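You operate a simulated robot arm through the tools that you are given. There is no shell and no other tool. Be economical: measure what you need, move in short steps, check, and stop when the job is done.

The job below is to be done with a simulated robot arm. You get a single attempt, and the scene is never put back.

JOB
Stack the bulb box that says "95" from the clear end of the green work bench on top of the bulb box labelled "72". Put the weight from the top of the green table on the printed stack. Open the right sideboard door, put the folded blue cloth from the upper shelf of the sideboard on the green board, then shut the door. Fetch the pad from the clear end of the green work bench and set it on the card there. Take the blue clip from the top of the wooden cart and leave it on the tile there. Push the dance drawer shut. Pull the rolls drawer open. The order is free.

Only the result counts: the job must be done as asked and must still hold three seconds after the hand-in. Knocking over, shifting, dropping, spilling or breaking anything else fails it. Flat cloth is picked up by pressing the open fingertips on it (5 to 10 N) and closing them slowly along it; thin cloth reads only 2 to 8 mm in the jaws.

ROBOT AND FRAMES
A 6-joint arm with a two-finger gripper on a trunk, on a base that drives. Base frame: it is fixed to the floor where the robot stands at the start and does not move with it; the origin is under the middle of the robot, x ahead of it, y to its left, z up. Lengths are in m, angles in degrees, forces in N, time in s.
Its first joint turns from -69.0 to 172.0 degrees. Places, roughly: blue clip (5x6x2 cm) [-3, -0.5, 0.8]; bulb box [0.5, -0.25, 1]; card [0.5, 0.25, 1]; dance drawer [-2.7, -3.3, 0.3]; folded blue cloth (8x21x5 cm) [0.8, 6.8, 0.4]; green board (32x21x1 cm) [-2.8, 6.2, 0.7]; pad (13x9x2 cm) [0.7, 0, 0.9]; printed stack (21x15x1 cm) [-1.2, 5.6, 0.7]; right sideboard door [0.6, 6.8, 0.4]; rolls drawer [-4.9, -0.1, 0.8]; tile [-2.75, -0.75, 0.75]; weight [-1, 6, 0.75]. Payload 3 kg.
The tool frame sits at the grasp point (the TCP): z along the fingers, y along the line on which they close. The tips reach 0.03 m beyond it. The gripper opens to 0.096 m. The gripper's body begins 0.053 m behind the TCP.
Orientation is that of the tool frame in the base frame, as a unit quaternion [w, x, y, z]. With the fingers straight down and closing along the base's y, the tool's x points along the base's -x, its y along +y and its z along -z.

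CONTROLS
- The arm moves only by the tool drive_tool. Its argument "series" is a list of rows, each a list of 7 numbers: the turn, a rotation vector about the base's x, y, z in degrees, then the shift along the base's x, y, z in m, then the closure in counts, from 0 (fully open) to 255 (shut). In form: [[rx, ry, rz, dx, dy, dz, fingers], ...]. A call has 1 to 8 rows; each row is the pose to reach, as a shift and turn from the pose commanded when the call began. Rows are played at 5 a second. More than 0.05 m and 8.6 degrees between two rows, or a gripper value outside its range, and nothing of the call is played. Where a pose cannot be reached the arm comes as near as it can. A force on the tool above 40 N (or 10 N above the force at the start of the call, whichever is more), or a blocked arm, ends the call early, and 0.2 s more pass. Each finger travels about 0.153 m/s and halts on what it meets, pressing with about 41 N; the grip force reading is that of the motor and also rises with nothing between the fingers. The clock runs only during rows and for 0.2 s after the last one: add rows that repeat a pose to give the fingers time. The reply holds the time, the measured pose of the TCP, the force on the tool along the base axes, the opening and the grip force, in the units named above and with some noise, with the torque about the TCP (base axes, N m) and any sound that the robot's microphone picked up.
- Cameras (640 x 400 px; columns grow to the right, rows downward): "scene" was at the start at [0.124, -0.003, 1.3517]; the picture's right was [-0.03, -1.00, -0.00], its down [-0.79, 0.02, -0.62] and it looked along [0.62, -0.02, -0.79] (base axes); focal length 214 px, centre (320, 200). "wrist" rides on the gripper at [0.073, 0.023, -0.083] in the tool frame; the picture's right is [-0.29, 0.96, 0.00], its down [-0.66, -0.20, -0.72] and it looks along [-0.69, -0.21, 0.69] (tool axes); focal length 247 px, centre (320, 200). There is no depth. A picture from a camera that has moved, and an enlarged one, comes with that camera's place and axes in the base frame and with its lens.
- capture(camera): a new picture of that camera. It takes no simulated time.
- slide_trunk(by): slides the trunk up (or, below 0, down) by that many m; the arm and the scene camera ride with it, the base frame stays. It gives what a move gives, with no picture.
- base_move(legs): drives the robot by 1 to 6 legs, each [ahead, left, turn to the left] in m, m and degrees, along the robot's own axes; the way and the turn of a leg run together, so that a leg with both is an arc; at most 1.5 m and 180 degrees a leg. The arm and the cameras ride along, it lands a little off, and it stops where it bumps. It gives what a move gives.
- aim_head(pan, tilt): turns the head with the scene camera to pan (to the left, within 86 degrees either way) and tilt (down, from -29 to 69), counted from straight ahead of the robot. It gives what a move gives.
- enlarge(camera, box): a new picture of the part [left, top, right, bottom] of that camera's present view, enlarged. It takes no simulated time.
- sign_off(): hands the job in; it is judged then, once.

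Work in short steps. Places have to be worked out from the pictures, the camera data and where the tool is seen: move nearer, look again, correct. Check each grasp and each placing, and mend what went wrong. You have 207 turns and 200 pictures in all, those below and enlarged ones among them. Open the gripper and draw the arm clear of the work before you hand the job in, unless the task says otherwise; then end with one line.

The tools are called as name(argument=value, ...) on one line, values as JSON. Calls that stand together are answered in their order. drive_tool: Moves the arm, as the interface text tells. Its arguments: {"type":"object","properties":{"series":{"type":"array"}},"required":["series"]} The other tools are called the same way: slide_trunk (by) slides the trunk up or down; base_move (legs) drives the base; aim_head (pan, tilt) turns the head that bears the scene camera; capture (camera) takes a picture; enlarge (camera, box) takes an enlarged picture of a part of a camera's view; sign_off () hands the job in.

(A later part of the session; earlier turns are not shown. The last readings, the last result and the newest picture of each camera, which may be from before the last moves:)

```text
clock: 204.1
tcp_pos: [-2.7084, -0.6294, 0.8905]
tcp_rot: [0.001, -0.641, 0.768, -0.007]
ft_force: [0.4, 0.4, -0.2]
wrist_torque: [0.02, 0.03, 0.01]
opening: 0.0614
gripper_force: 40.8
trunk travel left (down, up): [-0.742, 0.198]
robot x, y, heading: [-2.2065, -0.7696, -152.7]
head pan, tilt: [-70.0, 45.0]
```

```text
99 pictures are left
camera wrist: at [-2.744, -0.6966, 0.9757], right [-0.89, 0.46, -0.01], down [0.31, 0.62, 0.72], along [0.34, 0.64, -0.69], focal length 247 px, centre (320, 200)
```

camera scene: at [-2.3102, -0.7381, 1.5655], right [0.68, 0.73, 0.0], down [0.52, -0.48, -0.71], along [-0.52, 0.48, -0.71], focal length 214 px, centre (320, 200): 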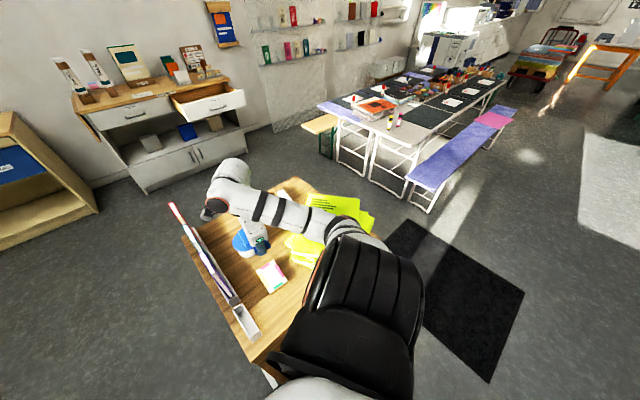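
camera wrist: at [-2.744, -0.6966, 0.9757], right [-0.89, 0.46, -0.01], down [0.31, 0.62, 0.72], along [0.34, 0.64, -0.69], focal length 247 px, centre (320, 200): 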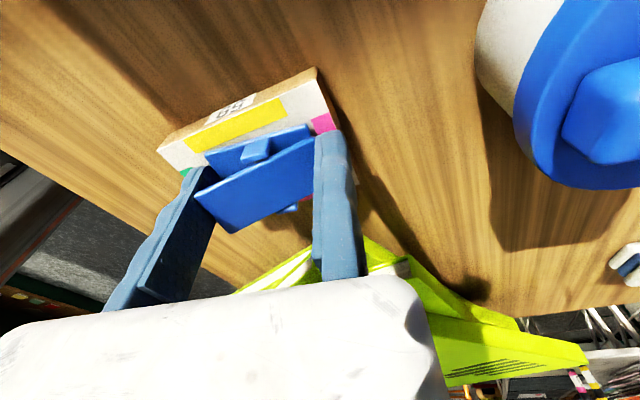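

slide_trunk(by=-0.006)

slide_trunk(by=-0.004)

capture(camera="wrist")

```text
clock: 204.6
tcp_pos: [-2.7078, -0.6304, 0.8878]
tcp_rot: [-0.002, -0.64, 0.768, -0.004]
ft_force: [-5.2, 1.9, 25.3]
wrist_torque: [0.17, 0.02, 0.09]
opening: 0.0615
gripper_force: 40.8
trunk travel left (down, up): [-0.736, 0.204]
robot x, y, heading: [-2.2073, -0.7729, -152.5]
head pan, tilt: [-70.0, 45.0]
```

```text
clock: 204.9
tcp_pos: [-2.7081, -0.6304, 0.8888]
tcp_rot: [-0.003, -0.641, 0.768, -0.001]
ft_force: [4.8, -0.2, 17.9]
wrist_torque: [-0.01, -0.5, -0.06]
opening: 0.0614
gripper_force: 40.7
trunk travel left (down, up): [-0.735, 0.205]
robot x, y, heading: [-2.2077, -0.7724, -152.9]
head pan, tilt: [-70.0, 45.0]
stopped: the force on the tool passed its limit at 47 N (the readings are from after the stop); the commanded pose is now the measured one
```

```text
98 pictures are left
camera wrist: at [-2.7424, -0.6972, 0.9734], right [-0.89, 0.46, 0.0], down [0.32, 0.62, 0.72], along [0.33, 0.64, -0.7], focal length 247 px, centre (320, 200)
```

wrist: 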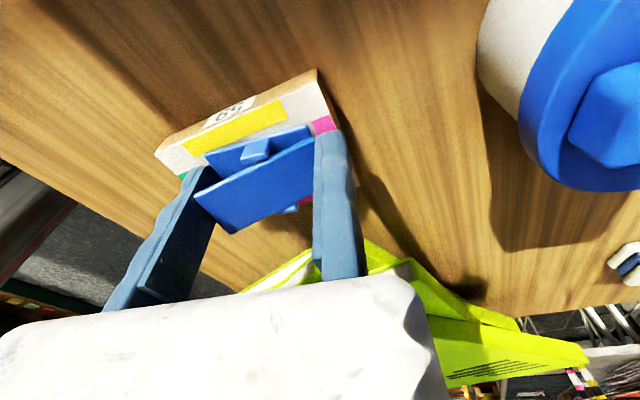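

Contact on the tile. I unload slightly, open, and rise.

slide_trunk(by=0.002)

drive_tool(series=[[0, 0, 0, 0, 0, 0, 140], [0, 0, 0, 0, 0, 0, 90], [0, 0, 0, 0, 0, 0, 60], [0, 0, 0, 0, 0, 0, 60]])

capture(camera="wrist")

```text
clock: 205.5
tcp_pos: [-2.7081, -0.63, 0.888]
tcp_rot: [-0.001, -0.64, 0.769, -0.004]
ft_force: [1.0, -0.4, 7.6]
wrist_torque: [0.02, -0.04, -0.01]
opening: 0.0613
gripper_force: 41.0
trunk travel left (down, up): [-0.737, 0.203]
robot x, y, heading: [-2.2044, -0.7706, -152.7]
head pan, tilt: [-70.0, 45.0]
```

```text
clock: 206.5
tcp_pos: [-2.7096, -0.6299, 0.8882]
tcp_rot: [-0.001, -0.64, 0.768, -0.003]
ft_force: [1.9, -1.1, 3.5]
wrist_torque: [0.03, -0.01, 0.01]
opening: 0.0733
gripper_force: 0.1
trunk travel left (down, up): [-0.737, 0.203]
robot x, y, heading: [-2.204, -0.7711, -153.0]
head pan, tilt: [-70.0, 45.0]
```

```text
97 pictures are left
camera wrist: at [-2.7441, -0.6966, 0.9733], right [-0.89, 0.46, -0.01], down [0.32, 0.62, 0.72], along [0.33, 0.64, -0.69], focal length 247 px, centre (320, 200)
```

wrist: 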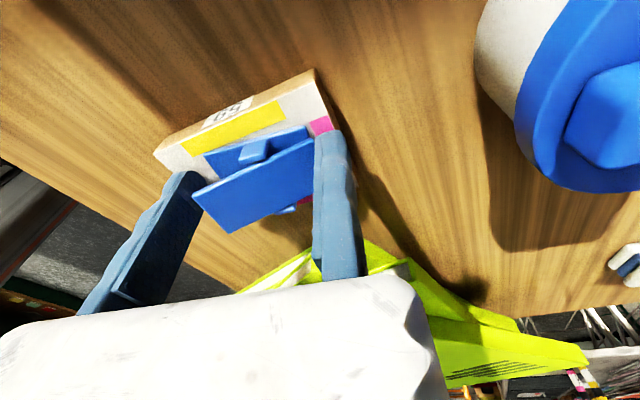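

drive_tool(series=[[0, 0, 0, -0.003, 0.0005, 0.002, 60], [0, 0, 0, -0.004, 0.0007, 0.01, 60]])

slide_trunk(by=0.18)

capture(camera="wrist")

enlarge(camera="scene", box=[170, 140, 400, 340])

```text
clock: 207.1
tcp_pos: [-2.7136, -0.6294, 0.8965]
tcp_rot: [-0.002, -0.64, 0.769, -0.004]
ft_force: [-0.2, 0.5, -0.2]
wrist_torque: [0.01, 0.02, 0.01]
opening: 0.0734
gripper_force: 0.0
trunk travel left (down, up): [-0.737, 0.203]
robot x, y, heading: [-2.2065, -0.769, -153.1]
head pan, tilt: [-70.0, 45.0]
```

```text
clock: 209.1
tcp_pos: [-2.7134, -0.6276, 1.0773]
tcp_rot: [-0.002, -0.64, 0.768, -0.004]
ft_force: [-0.9, -1.4, 0.4]
wrist_torque: [-0.01, 0.0, 0.02]
opening: 0.0736
gripper_force: 0.0
trunk travel left (down, up): [-0.917, 0.023]
robot x, y, heading: [-2.2053, -0.7715, -152.8]
head pan, tilt: [-70.0, 45.0]
```

```text
96 pictures are left
camera wrist: at [-2.7481, -0.6953, 1.1628], right [-0.89, 0.46, -0.01], down [0.32, 0.62, 0.72], along [0.33, 0.64, -0.7], focal length 247 px, centre (320, 200)
```

wrist: 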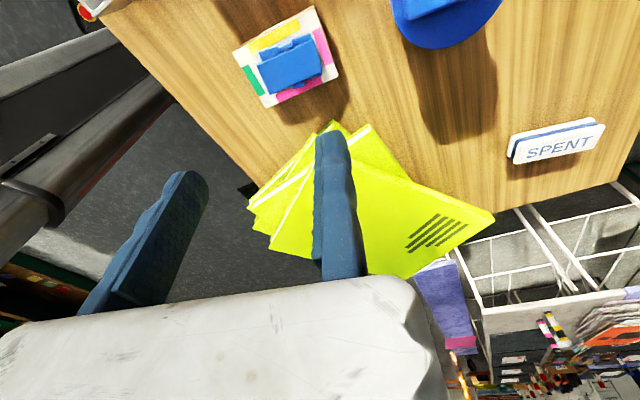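

```text
2.00 times, centred on (285, 240) of scene
camera zoom: at [-2.3103, -0.738, 1.5535], right [0.68, 0.73, 0.0], down [0.52, -0.48, -0.71], along [-0.52, 0.48, -0.71], focal length 429 px, centre (390, 120)
```

zoom: 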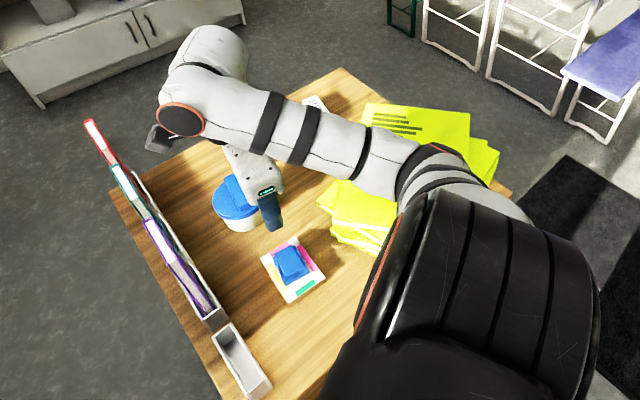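

The clip sits centred on the tile. I back off and turn to face −y toward the green flat-file cabinet with the dance drawer.

base_move(legs=[[-0.311, 0.16, 0], [0, 0, 62.8], [0.9, -0.3, 0]])

aim_head(pan=0, tilt=35)

capture(camera="scene")

```text
clock: 218.6
tcp_pos: [-2.5016, -2.0498, 1.0775]
tcp_rot: [0.0, 0.947, -0.322, 0.005]
ft_force: [0.6, -0.7, -0.4]
wrist_torque: [0.0, -0.02, 0.02]
opening: 0.0734
gripper_force: 0.1
trunk travel left (down, up): [-0.917, 0.023]
robot x, y, heading: [-2.1437, -1.6604, -89.9]
head pan, tilt: [-70.0, 45.0]
```

```text
clock: 220.1
tcp_pos: [-2.5032, -2.0489, 1.0764]
tcp_rot: [0.0, 0.947, -0.321, 0.005]
ft_force: [-0.5, 0.0, 0.8]
wrist_torque: [0.01, 0.01, 0.02]
opening: 0.0735
gripper_force: 0.1
trunk travel left (down, up): [-0.917, 0.023]
robot x, y, heading: [-2.1457, -1.6582, -89.9]
head pan, tilt: [0.0, 35.0]
```

```text
94 pictures are left
camera scene: at [-2.1463, -1.7989, 1.5683], right [-1.0, 0.0, 0.0], down [0.0, 0.57, -0.82], along [0.0, -0.82, -0.57], focal length 214 px, centre (320, 200)
```

scene: 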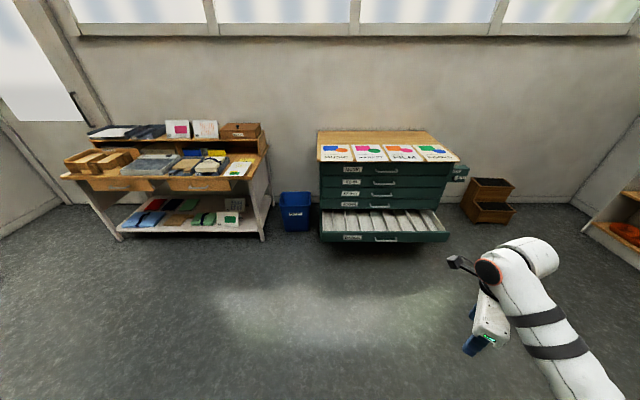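

enlarge(camera="scene", box=[300, 120, 480, 260])

```text
2.86 times, centred on (390, 190) of scene
camera zoom: at [-2.1463, -1.7989, 1.5683], right [-1.0, 0.0, 0.0], down [0.0, 0.57, -0.82], along [0.0, -0.82, -0.57], focal length 613 px, centre (120, 229)
```

zoom: 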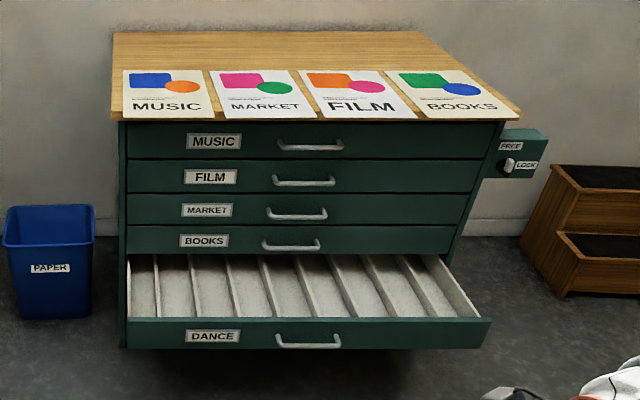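

"DANCE" is the bottom drawer, standing open. I close the fingers and pitch the tool horizontal (pointing −y) for pushing.

drive_tool(series=[[0, 0, 8, 0, 0, 0, 120], [0, 0, 16, 0, 0, 0, 200], [0, 0, 24, 0, 0, 0, 255], [0, 0, 32, 0, 0, 0, 255], [0, 0, 37, 0, 0, 0, 255]])

drive_tool(series=[[-7.5, 0, 0, 0, -0.02, 0.002, 255], [-15, 0, 0, 0, -0.04, 0.006, 255], [-22.5, 0, 0, 0, -0.06, 0.014, 255], [-30, 0, 0, 0, -0.08, 0.025, 255], [-37.5, 0, 0, 0, -0.1, 0.04, 255], [-45, 0, 0, 0, -0.12, 0.055, 255]])

drive_tool(series=[[-7.5, 0, 0, 0, -0.02, 0.02, 255], [-15, 0, 0, 0, -0.035, 0.04, 255], [-22.5, 0, 0, 0, -0.05, 0.06, 255], [-30, 0, 0, 0, -0.06, 0.08, 255], [-37.5, 0, 0, 0, -0.07, 0.1, 255], [-45, 0, 0, 0, -0.08, 0.12, 255]])

slide_trunk(by=-0.4)

slide_trunk(by=-0.4)

```text
clock: 221.2
tcp_pos: [-2.5037, -2.0481, 1.0763]
tcp_rot: [-0.001, 1.0, -0.002, 0.004]
ft_force: [-0.4, -0.4, 0.4]
wrist_torque: [-0.04, 0.02, 0.02]
opening: 0.0
gripper_force: 32.9
trunk travel left (down, up): [-0.917, 0.023]
robot x, y, heading: [-2.1444, -1.6595, -89.9]
head pan, tilt: [0.0, 35.0]
```

```text
clock: 222.7
tcp_pos: [-2.5022, -2.1712, 1.1334]
tcp_rot: [0.382, 0.924, -0.001, 0.005]
ft_force: [0.4, 0.0, -0.5]
wrist_torque: [-0.03, 0.0, 0.0]
opening: 0.0
gripper_force: 33.1
trunk travel left (down, up): [-0.917, 0.023]
robot x, y, heading: [-2.1449, -1.6595, -89.8]
head pan, tilt: [0.0, 35.0]
```

```text
clock: 224.1
tcp_pos: [-2.5002, -2.2487, 1.2515]
tcp_rot: [0.707, 0.707, 0.001, 0.006]
ft_force: [0.3, 1.3, -0.2]
wrist_torque: [-0.01, -0.01, 0.04]
opening: 0.0
gripper_force: 33.7
trunk travel left (down, up): [-0.917, 0.023]
robot x, y, heading: [-2.1466, -1.6612, -89.8]
head pan, tilt: [0.0, 35.0]
```

```text
clock: 227.9
tcp_pos: [-2.5017, -2.2469, 0.8511]
tcp_rot: [0.706, 0.708, 0.001, 0.005]
ft_force: [-1.0, 0.9, 0.4]
wrist_torque: [-0.02, -0.01, -0.01]
opening: 0.0001
gripper_force: 33.6
trunk travel left (down, up): [-0.517, 0.423]
robot x, y, heading: [-2.1469, -1.6598, -89.7]
head pan, tilt: [0.0, 35.0]
```

```text
clock: 231.7
tcp_pos: [-2.5016, -2.2488, 0.4507]
tcp_rot: [0.706, 0.709, 0.0, 0.006]
ft_force: [-0.6, 0.6, -0.1]
wrist_torque: [-0.03, -0.01, 0.01]
opening: 0.0
gripper_force: 33.5
trunk travel left (down, up): [-0.117, 0.823]
robot x, y, heading: [-2.1434, -1.6592, -89.7]
head pan, tilt: [0.0, 35.0]
```

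Trunk nearly down. I take a picture from this low view to locate the drawer front.

capture(camera="scene")

```text
92 pictures are left
camera scene: at [-2.146, -1.7989, 0.7684], right [-1.0, 0.0, 0.0], down [0.0, 0.57, -0.82], along [0.0, -0.82, -0.57], focal length 214 px, centre (320, 200)
```

scene: 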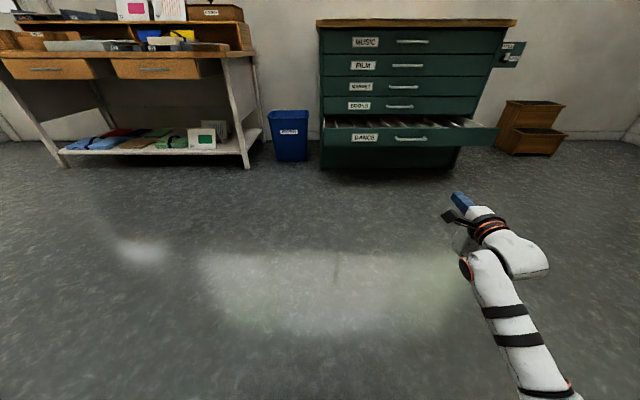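

Drawer front centre is ≈(-2.67,-3.03,0.357) and the cabinet face y≈−3.31. I lower 0.09 m and drive until just short of contact at x≈−2.53 (between label and handle).

slide_trunk(by=-0.09)

base_move(legs=[[0.68, -0.03, 0]])

capture(camera="scene")

```text
clock: 233.0
tcp_pos: [-2.5021, -2.2478, 0.3626]
tcp_rot: [0.706, 0.708, 0.001, 0.006]
ft_force: [0.6, 0.4, 1.1]
wrist_torque: [0.02, 0.01, 0.02]
opening: 0.0
gripper_force: 32.8
trunk travel left (down, up): [-0.027, 0.913]
robot x, y, heading: [-2.1413, -1.6582, -90.1]
head pan, tilt: [0.0, 35.0]
```

```text
clock: 236.7
tcp_pos: [-2.5393, -2.9228, 0.3626]
tcp_rot: [0.706, 0.708, -0.003, 0.003]
ft_force: [0.2, 0.4, -0.4]
wrist_torque: [-0.01, -0.01, 0.0]
opening: 0.0002
gripper_force: 33.0
trunk travel left (down, up): [-0.027, 0.913]
robot x, y, heading: [-2.1731, -2.3391, -90.2]
head pan, tilt: [0.0, 35.0]
```

```text
91 pictures are left
camera scene: at [-2.1783, -2.4776, 0.6783], right [-1.0, 0.01, 0.0], down [0.0, 0.57, -0.82], along [-0.01, -0.82, -0.57], focal length 214 px, centre (320, 200)
```

scene: 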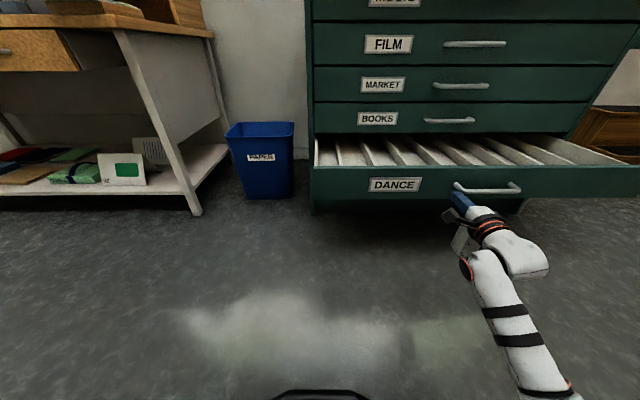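

The tip is left of the handle and right of the label at drawer height. I push 0.30 m.

base_move(legs=[[0.3, 0.01, 0]])

capture(camera="scene")

```text
clock: 238.8
tcp_pos: [-2.5337, -3.2233, 0.361]
tcp_rot: [0.706, 0.708, -0.004, 0.001]
ft_force: [-0.3, 0.8, 0.0]
wrist_torque: [0.02, -0.03, 0.0]
opening: 0.0
gripper_force: 33.2
trunk travel left (down, up): [-0.027, 0.913]
robot x, y, heading: [-2.1714, -2.6408, -90.9]
head pan, tilt: [0.0, 35.0]
```

```text
90 pictures are left
camera scene: at [-2.1714, -2.7801, 0.6783], right [-1.0, 0.01, 0.0], down [0.01, 0.57, -0.82], along [-0.01, -0.82, -0.57], focal length 214 px, centre (320, 200)
```

scene: 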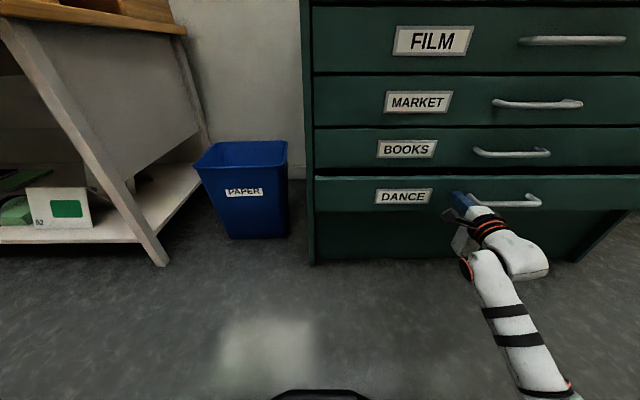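

Almost closed, with negligible force. I push on gently by 0.05 m; it should stop on resistance.

base_move(legs=[[0.05, 0.0, 0]])

capture(camera="scene")

```text
clock: 239.7
tcp_pos: [-2.5351, -3.2736, 0.3604]
tcp_rot: [0.706, 0.708, -0.004, 0.001]
ft_force: [0.0, -0.3, -0.4]
wrist_torque: [-0.02, 0.0, 0.0]
opening: 0.0001
gripper_force: 32.8
trunk travel left (down, up): [-0.027, 0.913]
robot x, y, heading: [-2.1673, -2.6924, -90.4]
head pan, tilt: [0.0, 35.0]
```

```text
89 pictures are left
camera scene: at [-2.1719, -2.829, 0.6783], right [-1.0, 0.01, 0.0], down [0.01, 0.57, -0.82], along [-0.01, -0.82, -0.57], focal length 214 px, centre (320, 200)
```

scene: 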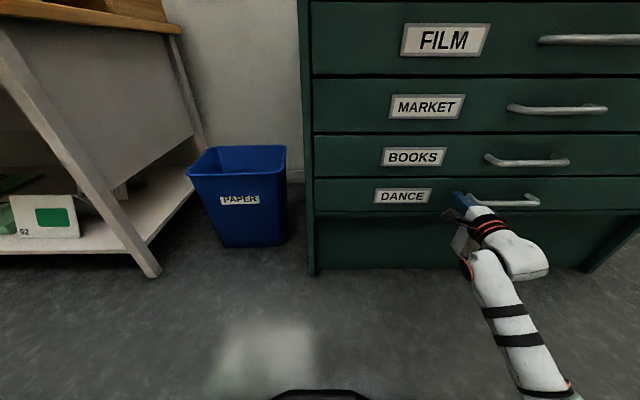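

base_move(legs=[[0.03, 0.0, 0]])

enlarge(camera="scene", box=[290, 100, 560, 290])

```text
clock: 240.4
tcp_pos: [-2.5342, -3.2775, 0.3621]
tcp_rot: [0.707, 0.707, -0.004, -0.001]
ft_force: [1.0, 7.2, 3.5]
wrist_torque: [-0.1, -0.07, 0.09]
opening: 0.006
gripper_force: 33.4
trunk travel left (down, up): [-0.027, 0.913]
robot x, y, heading: [-2.1693, -2.6935, -90.7]
head pan, tilt: [0.0, 35.0]
stopped in leg 1: the force on the tool passed its limit at 162 N (the readings are from after the stop); the commanded pose is now the measured one
```

```text
2.11 times, centred on (425, 195) of scene
camera zoom: at [-2.1723, -2.8357, 0.6785], right [-1.0, 0.01, 0.0], down [0.01, 0.57, -0.82], along [-0.01, -0.82, -0.57], focal length 452 px, centre (99, 210)
```

zoom: 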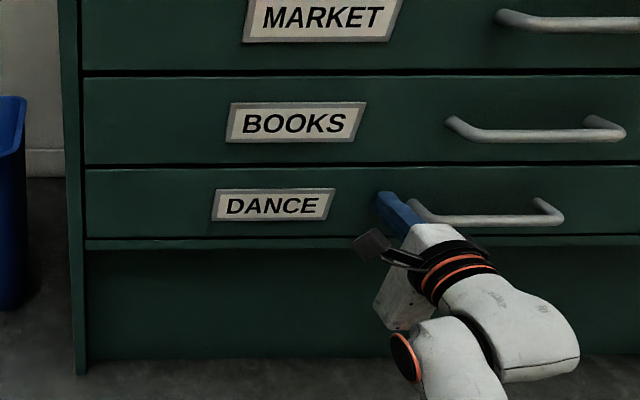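

The drawer is firmly shut (hard stop). I back away, raise the trunk and verify.

base_move(legs=[[-0.6, 0.0, 0]])

capture(camera="scene")

slide_trunk(by=0.4)

slide_trunk(by=0.4)

base_move(legs=[[-0.3, 0.0, 0], [0, 0, 90], [0, 0, 90]])

```text
clock: 243.9
tcp_pos: [-2.5264, -2.6649, 0.3619]
tcp_rot: [0.706, 0.708, -0.005, 0.0]
ft_force: [-0.1, 0.1, 0.9]
wrist_torque: [-0.03, 0.0, -0.01]
opening: 0.0
gripper_force: 32.8
trunk travel left (down, up): [-0.027, 0.913]
robot x, y, heading: [-2.1594, -2.0852, -91.0]
head pan, tilt: [0.0, 35.0]
```

```text
87 pictures are left
camera scene: at [-2.1634, -2.2246, 0.6783], right [-1.0, 0.02, 0.0], down [0.01, 0.57, -0.82], along [-0.01, -0.82, -0.57], focal length 214 px, centre (320, 200)
```

scene: 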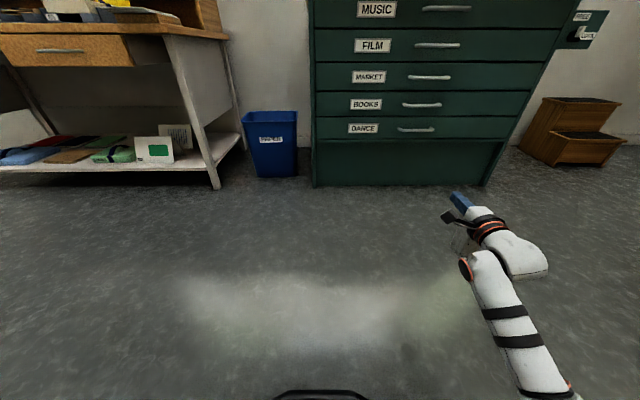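

```text
clock: 247.7
tcp_pos: [-2.5281, -2.6647, 0.7623]
tcp_rot: [0.706, 0.708, -0.005, -0.001]
ft_force: [-0.8, -0.3, -0.3]
wrist_torque: [-0.02, -0.01, 0.03]
opening: 0.0
gripper_force: 33.2
trunk travel left (down, up): [-0.427, 0.513]
robot x, y, heading: [-2.1586, -2.0864, -90.9]
head pan, tilt: [0.0, 35.0]
```

```text
clock: 251.6
tcp_pos: [-2.5264, -2.6665, 1.1606]
tcp_rot: [0.706, 0.708, -0.006, -0.001]
ft_force: [-0.3, -0.6, 0.6]
wrist_torque: [0.05, -0.02, 0.01]
opening: 0.0003
gripper_force: 33.3
trunk travel left (down, up): [-0.827, 0.113]
robot x, y, heading: [-2.1581, -2.088, -90.9]
head pan, tilt: [0.0, 35.0]
```

```text
clock: 261.2
tcp_pos: [-1.789, -1.2172, 1.1604]
tcp_rot: [0.0, 0.005, 0.708, 0.706]
ft_force: [-0.3, -0.5, 1.3]
wrist_torque: [0.01, -0.03, 0.0]
opening: 0.0
gripper_force: 32.8
trunk travel left (down, up): [-0.827, 0.113]
robot x, y, heading: [-2.157, -1.7968, 89.0]
head pan, tilt: [0.0, 35.0]
```

The drawer is shut. Now the long drive to the green table: strafe right, then ahead in stages.

base_move(legs=[[0, -0.95, 0], [1.45, 0, 0], [1.45, 0, 0]])

aim_head(pan=0, tilt=18)

capture(camera="scene")

```text
clock: 279.6
tcp_pos: [-0.7813, 1.6217, 1.1605]
tcp_rot: [0.006, 0.012, 0.708, 0.706]
ft_force: [0.4, 0.3, -0.2]
wrist_torque: [0.01, 0.03, 0.01]
opening: 0.0
gripper_force: 33.1
trunk travel left (down, up): [-0.827, 0.113]
robot x, y, heading: [-1.1605, 1.0476, 88.0]
head pan, tilt: [0.0, 35.0]
```

```text
clock: 280.4
tcp_pos: [-0.7801, 1.6206, 1.1612]
tcp_rot: [0.006, 0.011, 0.708, 0.706]
ft_force: [0.3, -0.3, -0.3]
wrist_torque: [-0.01, -0.01, 0.01]
opening: 0.0
gripper_force: 33.3
trunk travel left (down, up): [-0.827, 0.113]
robot x, y, heading: [-1.159, 1.047, 87.5]
head pan, tilt: [0.0, 18.0]
```

```text
86 pictures are left
camera scene: at [-1.1536, 1.1908, 1.5054], right [1.0, -0.03, 0.0], down [-0.01, -0.31, -0.95], along [0.03, 0.95, -0.31], focal length 214 px, centre (320, 200)
```

scene: 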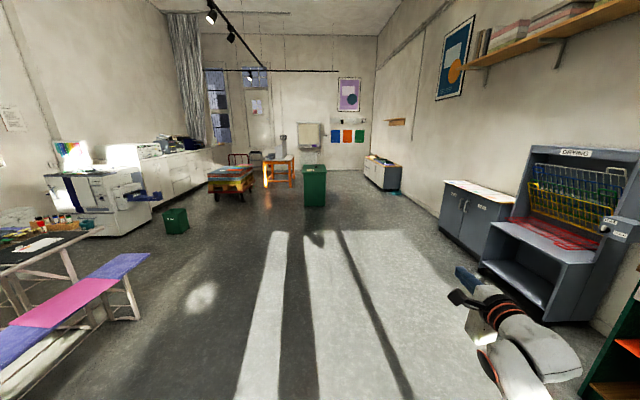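

Clear ahead; the green table stands at y≈5.3. I drive on to y≈4.3 and view its top.

base_move(legs=[[0, 0, 2.5], [1.45, 0, 0], [1.45, 0, 0], [0.3, 0, 0]])

aim_head(pan=0, tilt=35)

capture(camera="scene")

```text
clock: 296.6
tcp_pos: [-0.9571, 4.8796, 1.1622]
tcp_rot: [-0.025, -0.022, 0.708, 0.706]
ft_force: [0.1, 0.1, 0.4]
wrist_torque: [0.02, -0.01, 0.0]
opening: 0.0
gripper_force: 33.4
trunk travel left (down, up): [-0.827, 0.113]
robot x, y, heading: [-1.2781, 4.2744, 93.3]
head pan, tilt: [0.0, 18.0]
```

```text
clock: 297.4
tcp_pos: [-0.9562, 4.8793, 1.1609]
tcp_rot: [-0.026, -0.022, 0.708, 0.705]
ft_force: [0.1, 0.3, 0.7]
wrist_torque: [0.01, 0.03, 0.0]
opening: 0.0001
gripper_force: 33.5
trunk travel left (down, up): [-0.827, 0.113]
robot x, y, heading: [-1.2779, 4.2744, 93.6]
head pan, tilt: [0.0, 35.0]
```

```text
85 pictures are left
camera scene: at [-1.2882, 4.4115, 1.4784], right [1.0, 0.06, 0.0], down [0.03, -0.57, -0.82], along [-0.05, 0.82, -0.57], focal length 214 px, centre (320, 200)
```

scene: 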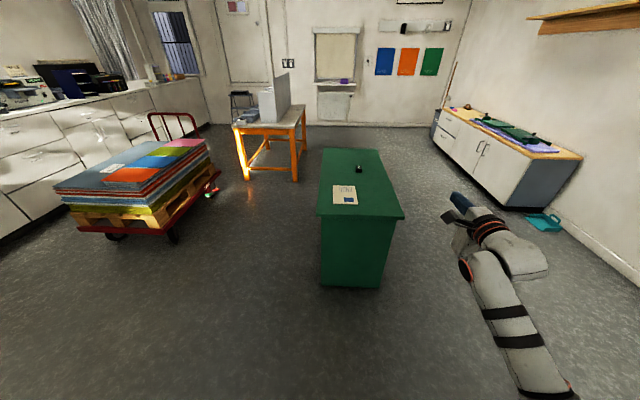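

enlarge(camera="scene", box=[300, 135, 420, 225])

enlarge(camera="scene", box=[40, 80, 320, 260])

enlarge(camera="scene", box=[420, 90, 600, 240])

```text
4.44 times, centred on (360, 180) of scene
camera zoom: at [-1.2882, 4.4115, 1.4784], right [1.0, 0.06, 0.0], down [0.03, -0.57, -0.82], along [-0.05, 0.82, -0.57], focal length 953 px, centre (142, 289)
```

zoom: 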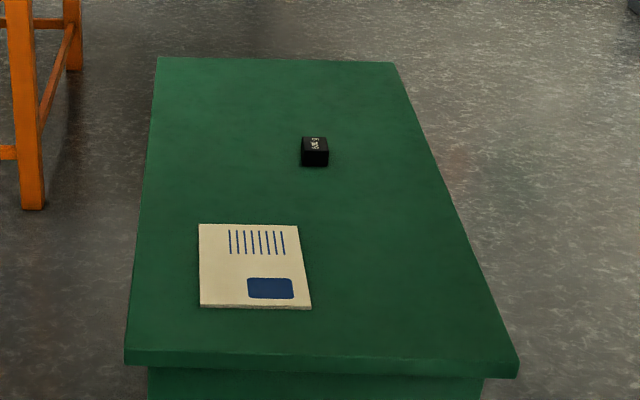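

```text
2.22 times, centred on (180, 170) of scene
camera zoom: at [-1.2882, 4.4115, 1.4784], right [1.0, 0.06, 0.0], down [0.03, -0.57, -0.82], along [-0.05, 0.82, -0.57], focal length 477 px, centre (631, 267)
```

zoom: 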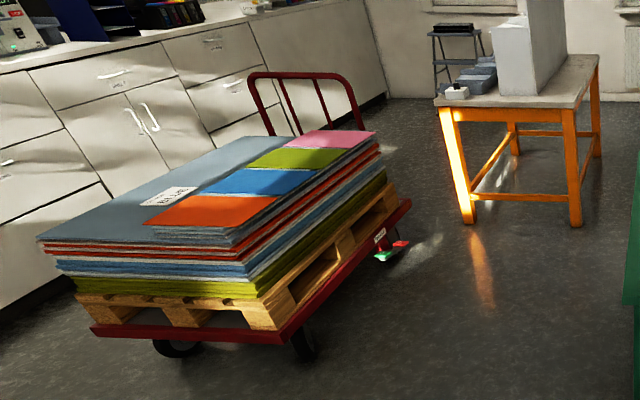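

```text
2.67 times, centred on (510, 165) of scene
camera zoom: at [-1.2882, 4.4115, 1.4784], right [1.0, 0.06, 0.0], down [0.03, -0.57, -0.82], along [-0.05, 0.82, -0.57], focal length 572 px, centre (-187, 293)
```

zoom: 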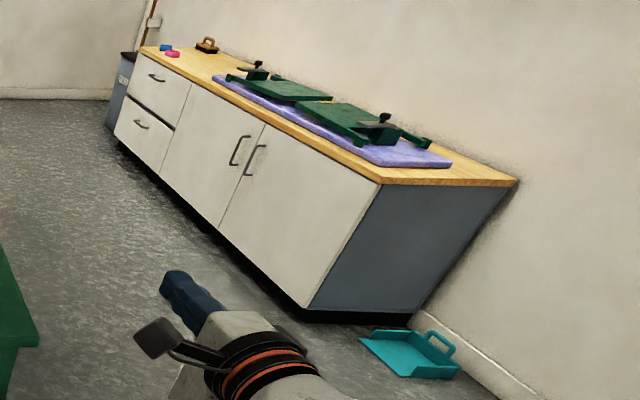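

On the green table, the weight is at ≈(-1.09,5.83) and the printed stack at ≈(-1.20,5.53), table top z≈0.74. I go to the table's left side and turn to heading ≈39°.

base_move(legs=[[1.226, 0.374, 0], [0, 0, -55]])

drive_tool(series=[[-4.7, 5.8, 0, -0.015, -0.01, -0.01, 255], [-9.4, 11.6, 0, -0.03, -0.02, -0.02, 200], [-14.1, 17.4, 0, -0.045, -0.03, -0.03, 150], [-18.8, 23.2, 0, -0.06, -0.04, -0.045, 100], [-23.5, 29, 0, -0.075, -0.05, -0.06, 50], [-28.2, 34.8, 0, -0.09, -0.06, -0.075, 0]])

drive_tool(series=[[-4.7, 5.8, 0, -0.01, -0.01, -0.01, 0], [-9.4, 11.6, 0, -0.02, -0.02, -0.02, 0], [-14.1, 17.4, 0, -0.03, -0.03, -0.03, 0], [-18.8, 23.2, 0, -0.04, -0.04, -0.03, 0], [-23.5, 29, 0, -0.045, -0.045, -0.03, 0], [-28.2, 34.8, 0, -0.05, -0.05, -0.03, 0]])

aim_head(pan=-40, tilt=50)

capture(camera="scene")

```text
clock: 306.3
tcp_pos: [-1.0301, 5.5442, 1.161]
tcp_rot: [0.307, 0.314, 0.635, 0.635]
ft_force: [0.0, -0.8, -0.4]
wrist_torque: [0.01, 0.01, -0.01]
opening: 0.0
gripper_force: 32.9
trunk travel left (down, up): [-0.827, 0.113]
robot x, y, heading: [-1.7089, 5.4775, 37.3]
head pan, tilt: [0.0, 35.0]
```

```text
clock: 307.7
tcp_pos: [-1.1323, 5.5154, 1.0815]
tcp_rot: [0.173, 0.403, 0.83, 0.344]
ft_force: [-0.4, -0.2, -0.3]
wrist_torque: [0.0, -0.01, -0.01]
opening: 0.096
gripper_force: 0.1
out of reach, approached as far as the arm can: row 5, 6
trunk travel left (down, up): [-0.827, 0.113]
robot x, y, heading: [-1.7103, 5.4706, 37.4]
head pan, tilt: [0.0, 35.0]
```

```text
clock: 309.1
tcp_pos: [-1.1779, 5.4615, 1.0514]
tcp_rot: [0.01, 0.433, 0.901, -0.004]
ft_force: [1.1, 0.0, -0.4]
wrist_torque: [0.01, -0.01, -0.02]
opening: 0.0959
gripper_force: 0.0
trunk travel left (down, up): [-0.827, 0.113]
robot x, y, heading: [-1.7157, 5.4766, 37.2]
head pan, tilt: [0.0, 35.0]
```

```text
clock: 310.1
tcp_pos: [-1.1794, 5.4591, 1.0514]
tcp_rot: [0.011, 0.433, 0.901, -0.004]
ft_force: [0.2, 0.0, 0.2]
wrist_torque: [-0.01, 0.0, 0.0]
opening: 0.096
gripper_force: 0.2
trunk travel left (down, up): [-0.827, 0.113]
robot x, y, heading: [-1.7147, 5.4726, 37.0]
head pan, tilt: [-40.0, 50.0]
```

```text
81 pictures are left
camera scene: at [-1.5959, 5.5003, 1.4566], right [-0.05, -1.0, 0.0], down [-0.77, 0.04, -0.64], along [0.64, -0.03, -0.77], focal length 214 px, centre (320, 200)
```

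scene: 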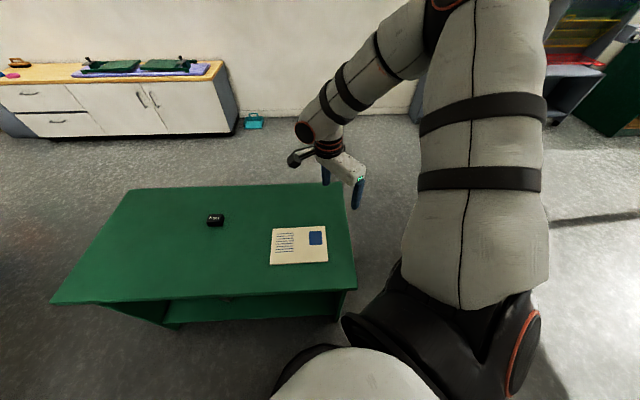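

The arm is in the elbow-up form. Triangulated: weight ≈(-1.08,5.90,0.73), stack ≈(-1.195,5.563), table top ≈0.71. I yaw the tool −38° so that it closes along x.

drive_tool(series=[[0, 0, -8, 0, 0.01, 0, 0], [0, 0, -16, 0, 0.015, 0, 0], [0, 0, -24, 0.0, 0.02, -0.01, 0], [0, 0, -32, 0.0, 0.02, -0.02, 0], [0, 0, -38.7, 0.0, 0.02, -0.02, 0]])

base_move(legs=[[0.31, 0.26, 0]])

capture(camera="wrist")

capture(camera="scene")

```text
clock: 311.3
tcp_pos: [-1.1886, 5.4605, 1.0284]
tcp_rot: [0.009, 0.707, 0.707, -0.005]
ft_force: [-0.6, -0.1, -0.4]
wrist_torque: [-0.01, 0.01, -0.01]
opening: 0.0962
gripper_force: 0.1
out of reach, approached as far as the arm can: row 1, 2, 3, 4, 5
trunk travel left (down, up): [-0.827, 0.113]
robot x, y, heading: [-1.7119, 5.4747, 37.2]
head pan, tilt: [-40.0, 50.0]
```

```text
clock: 313.9
tcp_pos: [-1.0971, 5.8495, 1.0292]
tcp_rot: [0.009, 0.709, 0.705, -0.005]
ft_force: [0.0, 1.2, 0.4]
wrist_torque: [-0.04, -0.03, 0.02]
opening: 0.0961
gripper_force: 0.1
trunk travel left (down, up): [-0.827, 0.113]
robot x, y, heading: [-1.619, 5.8646, 36.8]
head pan, tilt: [-40.0, 50.0]
```

```text
80 pictures are left
camera wrist: at [-1.0735, 5.9251, 1.1123], right [0.95, -0.3, 0.01], down [-0.21, -0.65, 0.73], along [-0.21, -0.7, -0.68], focal length 247 px, centre (320, 200)
```

wrist: 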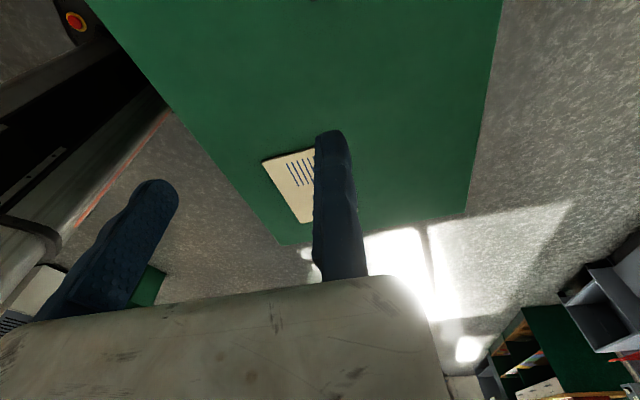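

```text
79 pictures are left
camera scene: at [-1.5042, 5.8912, 1.4566], right [-0.05, -1.0, 0.0], down [-0.76, 0.04, -0.64], along [0.64, -0.03, -0.77], focal length 214 px, centre (320, 200)
```

scene: 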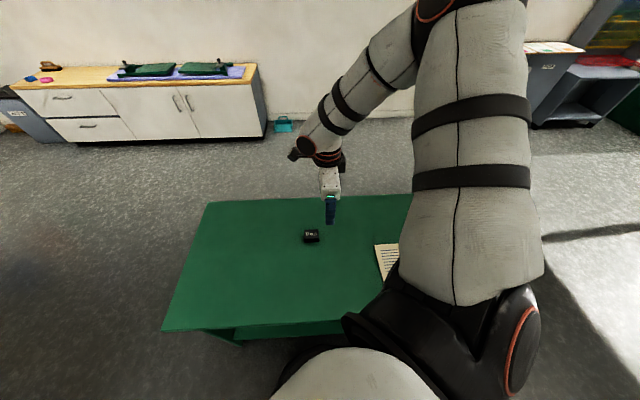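

The weight is at (-1.081,5.907). I shift the base +0.057 in y and extend the arm +0.045 in x while lowering.

base_move(legs=[[0.034, 0.0456, 0]])

drive_tool(series=[[0, 0, 0, 0.015, 0.0, -0.02, 0], [0, 0, 0, 0.03, 0.0, -0.04, 0], [0, 0, 0, 0.045, 0.0, -0.06, 0]])

capture(camera="wrist")

enlarge(camera="scene", box=[260, 130, 400, 270])

```text
clock: 314.8
tcp_pos: [-1.0955, 5.904, 1.028]
tcp_rot: [0.007, 0.71, 0.705, -0.004]
ft_force: [-0.6, -0.5, -0.3]
wrist_torque: [-0.02, 0.03, -0.01]
opening: 0.0961
gripper_force: 0.0
trunk travel left (down, up): [-0.827, 0.113]
robot x, y, heading: [-1.6188, 5.9249, 36.8]
head pan, tilt: [-40.0, 50.0]
```

```text
clock: 315.6
tcp_pos: [-1.0599, 5.8878, 0.9707]
tcp_rot: [0.008, 0.71, 0.705, -0.003]
ft_force: [-0.4, 0.4, -0.4]
wrist_torque: [0.03, -0.02, 0.0]
opening: 0.0961
gripper_force: 0.0
out of reach, approached as far as the arm can: row 1, 2, 3
trunk travel left (down, up): [-0.827, 0.113]
robot x, y, heading: [-1.6196, 5.9215, 36.8]
head pan, tilt: [-40.0, 50.0]
```

```text
78 pictures are left
camera wrist: at [-1.0371, 5.9622, 1.0543], right [0.95, -0.3, 0.01], down [-0.21, -0.65, 0.73], along [-0.21, -0.7, -0.68], focal length 247 px, centre (320, 200)
```

wrist: 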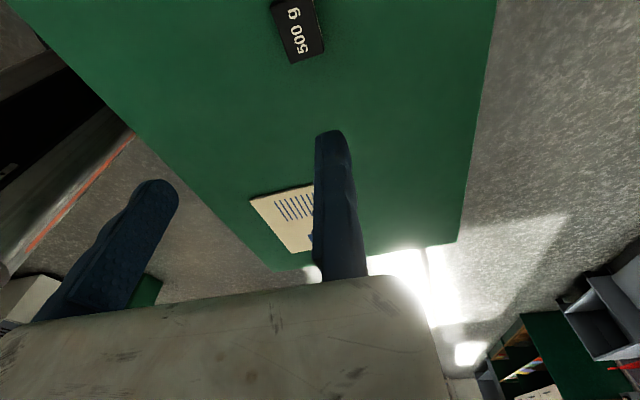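

```text
2.86 times, centred on (330, 200) of scene
camera zoom: at [-1.5025, 5.9483, 1.4566], right [-0.05, -1.0, 0.0], down [-0.77, 0.04, -0.64], along [0.64, -0.04, -0.77], focal length 613 px, centre (291, 200)
```

zoom: 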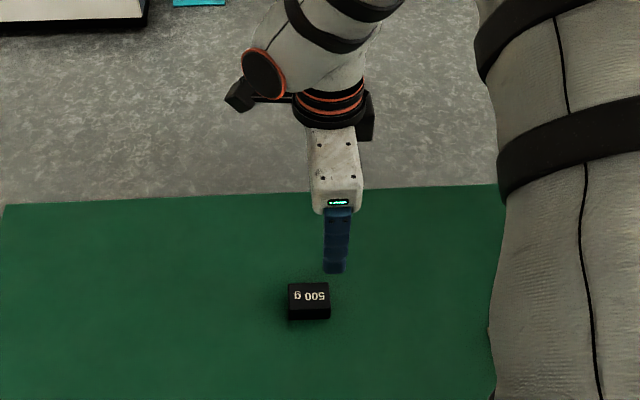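

The weight (500 g, ~4.5 cm) is at (-1.076,5.905). Since reach in x is tight, I instead turn the tool +90° to close along y (fixed finger at +y).

drive_tool(series=[[0, 0, 8.4, -0.003, 0.005, 0.01, 0], [0, 0, 16.8, -0.006, 0.01, 0.01, 0], [0, 0, 25.2, -0.01, 0.02, 0.01, 0], [0, 0, 33.6, -0.015, 0.03, 0.01, 0], [0, 0, 42, -0.015, 0.035, 0.01, 0], [0, 0, 50, -0.015, 0.04, 0.01, 0]])

drive_tool(series=[[0, 0, 8.4, 0, 0.002, 0, 0], [0, 0, 16.8, 0, 0.005, 0, 0], [0, 0, 25.2, 0, 0.008, 0, 0], [0, 0, 33.6, 0, 0.01, 0, 0], [0, 0, 40.5, 0, 0.012, 0, 0]])

capture(camera="wrist")

```text
clock: 317.0
tcp_pos: [-1.0855, 5.9031, 0.9831]
tcp_rot: [0.01, 0.345, 0.939, 0.0]
ft_force: [0.6, -0.1, -0.3]
wrist_torque: [0.0, -0.03, -0.01]
opening: 0.0961
gripper_force: 0.1
out of reach, approached as far as the arm can: row 2, 3, 4, 5, 6
trunk travel left (down, up): [-0.827, 0.113]
robot x, y, heading: [-1.6196, 5.9225, 37.0]
head pan, tilt: [-40.0, 50.0]
```

```text
clock: 318.2
tcp_pos: [-1.0909, 5.908, 0.9846]
tcp_rot: [0.011, -0.002, 1.0, 0.003]
ft_force: [0.4, 0.6, 0.0]
wrist_torque: [-0.01, 0.01, -0.01]
opening: 0.0961
gripper_force: 0.1
out of reach, approached as far as the arm can: row 3, 4, 5
trunk travel left (down, up): [-0.827, 0.113]
robot x, y, heading: [-1.6181, 5.925, 36.7]
head pan, tilt: [-40.0, 50.0]
```

```text
76 pictures are left
camera wrist: at [-1.1652, 5.9303, 1.0692], right [0.29, 0.96, 0.01], down [0.65, -0.2, 0.74], along [0.71, -0.21, -0.68], focal length 247 px, centre (320, 200)
```

wrist: 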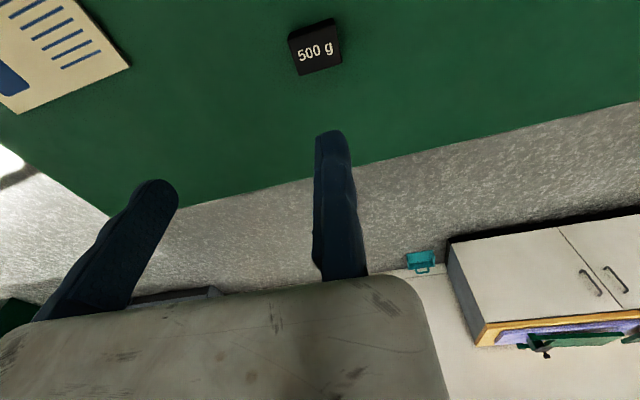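

base_move(legs=[[0.025, 0.0136, 0]])

slide_trunk(by=-0.17)

capture(camera="wrist")

enlarge(camera="scene", box=[240, 110, 420, 270])

```text
clock: 319.0
tcp_pos: [-1.0804, 5.9305, 0.9859]
tcp_rot: [0.011, -0.001, 1.0, 0.004]
ft_force: [-0.1, 0.0, 0.2]
wrist_torque: [0.01, -0.03, 0.02]
opening: 0.096
gripper_force: 0.0
trunk travel left (down, up): [-0.827, 0.113]
robot x, y, heading: [-1.6087, 5.9484, 36.9]
head pan, tilt: [-40.0, 50.0]
```

```text
clock: 320.9
tcp_pos: [-1.0789, 5.9348, 0.8153]
tcp_rot: [0.01, -0.001, 1.0, 0.003]
ft_force: [0.9, -0.3, -0.6]
wrist_torque: [-0.01, 0.0, 0.01]
opening: 0.096
gripper_force: 0.0
trunk travel left (down, up): [-0.657, 0.283]
robot x, y, heading: [-1.6103, 5.9482, 36.8]
head pan, tilt: [-40.0, 50.0]
```

```text
75 pictures are left
camera wrist: at [-1.153, 5.9563, 0.8992], right [0.29, 0.96, 0.01], down [0.65, -0.21, 0.74], along [0.71, -0.21, -0.68], focal length 247 px, centre (320, 200)
```

wrist: 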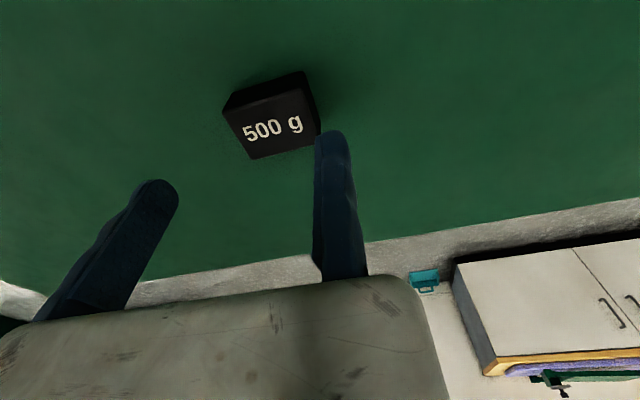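

```text
2.50 times, centred on (330, 190) of scene
camera zoom: at [-1.4912, 5.9737, 1.2867], right [-0.05, -1.0, 0.0], down [-0.76, 0.04, -0.64], along [0.64, -0.04, -0.77], focal length 536 px, centre (295, 225)
```

zoom: 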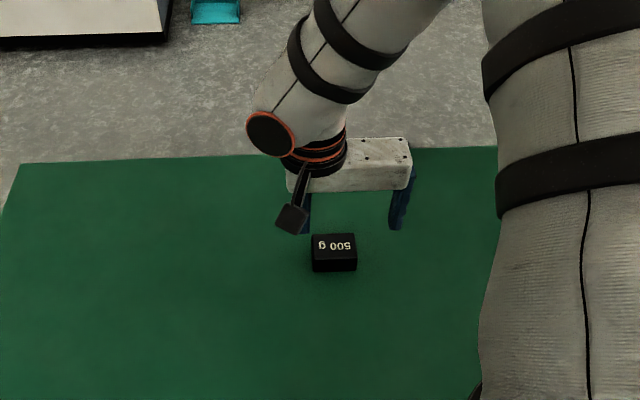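

Aligned: weight y-span 5.872–5.927, fingers at 5.933 and 5.838. I lower 0.065 m.

slide_trunk(by=-0.06)

capture(camera="wrist")

```text
clock: 321.9
tcp_pos: [-1.079, 5.9342, 0.7554]
tcp_rot: [0.01, -0.001, 1.0, 0.003]
ft_force: [-0.3, -0.5, 0.6]
wrist_torque: [0.02, 0.04, 0.03]
opening: 0.096
gripper_force: 0.0
trunk travel left (down, up): [-0.597, 0.343]
robot x, y, heading: [-1.6064, 5.9515, 36.7]
head pan, tilt: [-40.0, 50.0]
```

```text
73 pictures are left
camera wrist: at [-1.1531, 5.9564, 0.8392], right [0.29, 0.96, 0.01], down [0.65, -0.21, 0.74], along [0.71, -0.21, -0.68], focal length 247 px, centre (320, 200)
```

wrist: 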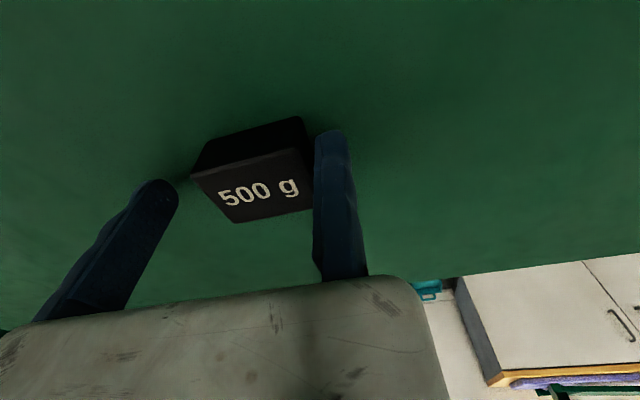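

slide_trunk(by=-0.01)

drive_tool(series=[[0, 0, 0, 0, 0, 0, 50], [0, 0, 0, 0, 0, 0, 80], [0, 0, 0, 0, 0, 0, 110], [0, 0, 0, 0, 0, 0, 140], [0, 0, 0, 0, 0, 0, 200], [0, 0, 0, 0, 0, 0, 255]])

slide_trunk(by=0.08)

capture(camera="wrist")

```text
clock: 322.5
tcp_pos: [-1.0795, 5.9346, 0.7504]
tcp_rot: [0.015, -0.002, 1.0, 0.002]
ft_force: [7.4, -5.8, 39.8]
wrist_torque: [-4.19, 0.12, 0.72]
opening: 0.0959
gripper_force: 0.1
trunk travel left (down, up): [-0.587, 0.353]
robot x, y, heading: [-1.6075, 5.9527, 37.0]
head pan, tilt: [-40.0, 50.0]
```

```text
clock: 322.9
tcp_pos: [-1.0793, 5.9315, 0.7506]
tcp_rot: [0.016, -0.004, 1.0, 0.0]
ft_force: [-5.0, -10.0, 23.5]
wrist_torque: [-1.47, 0.39, 0.19]
opening: 0.0849
gripper_force: 6.3
trunk travel left (down, up): [-0.587, 0.353]
robot x, y, heading: [-1.6057, 5.9503, 37.0]
head pan, tilt: [-40.0, 50.0]
stopped in row 1: the force on the tool passed its limit at 52 N (the readings are from after the stop); the commanded pose is now the measured one
```

```text
clock: 324.1
tcp_pos: [-1.0753, 5.933, 0.8269]
tcp_rot: [0.013, -0.002, 1.0, 0.002]
ft_force: [0.5, 0.2, 0.7]
wrist_torque: [-0.01, 0.0, -0.01]
opening: 0.0769
gripper_force: 0.1
trunk travel left (down, up): [-0.667, 0.273]
robot x, y, heading: [-1.61, 5.9509, 36.8]
head pan, tilt: [-40.0, 50.0]
```

```text
72 pictures are left
camera wrist: at [-1.1511, 5.9554, 0.9102], right [0.29, 0.96, 0.01], down [0.64, -0.2, 0.74], along [0.71, -0.21, -0.67], focal length 247 px, centre (320, 200)
```

wrist: 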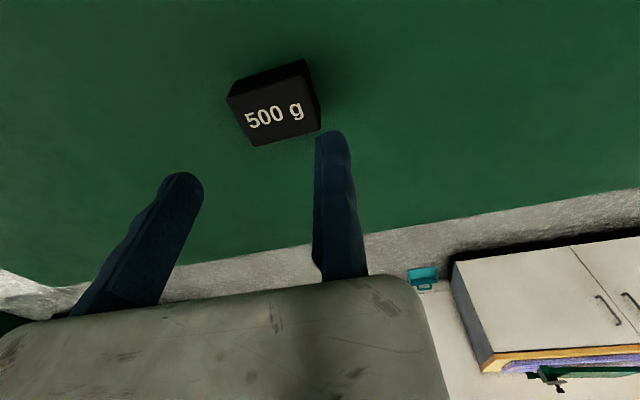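

The tips had touched the table (table top ≈0.72), so the earlier height was right. I go back down to TCP ≈0.757 and close.

slide_trunk(by=-0.069)

drive_tool(series=[[0, 0, 0, 0, 0, 0, 70], [0, 0, 0, 0, 0, 0, 100], [0, 0, 0, 0, 0, 0, 130], [0, 0, 0, 0, 0, 0, 170], [0, 0, 0, 0, 0, 0, 220], [0, 0, 0, 0, 0, 0, 255]])

capture(camera="wrist")

```text
clock: 325.2
tcp_pos: [-1.0771, 5.9325, 0.758]
tcp_rot: [0.013, -0.002, 1.0, 0.001]
ft_force: [-0.1, -0.5, -0.5]
wrist_torque: [0.03, -0.02, 0.02]
opening: 0.0772
gripper_force: 0.2
trunk travel left (down, up): [-0.598, 0.342]
robot x, y, heading: [-1.6024, 5.9489, 36.8]
head pan, tilt: [-40.0, 50.0]
```

```text
clock: 326.6
tcp_pos: [-1.0767, 5.9335, 0.7587]
tcp_rot: [0.013, -0.002, 1.0, 0.001]
ft_force: [0.0, -1.0, 0.9]
wrist_torque: [-0.22, 0.11, 0.05]
opening: 0.0557
gripper_force: 41.2
trunk travel left (down, up): [-0.598, 0.342]
robot x, y, heading: [-1.6066, 5.9492, 36.8]
head pan, tilt: [-40.0, 50.0]
```

```text
71 pictures are left
camera wrist: at [-1.1513, 5.9553, 0.8413], right [0.29, 0.96, 0.01], down [0.64, -0.2, 0.74], along [0.71, -0.21, -0.67], focal length 247 px, centre (320, 200)
```

wrist: 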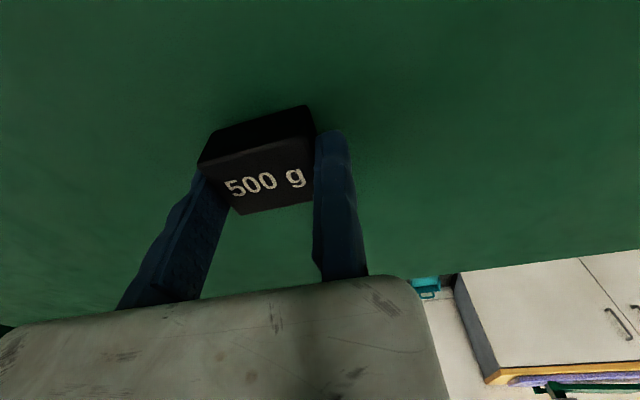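

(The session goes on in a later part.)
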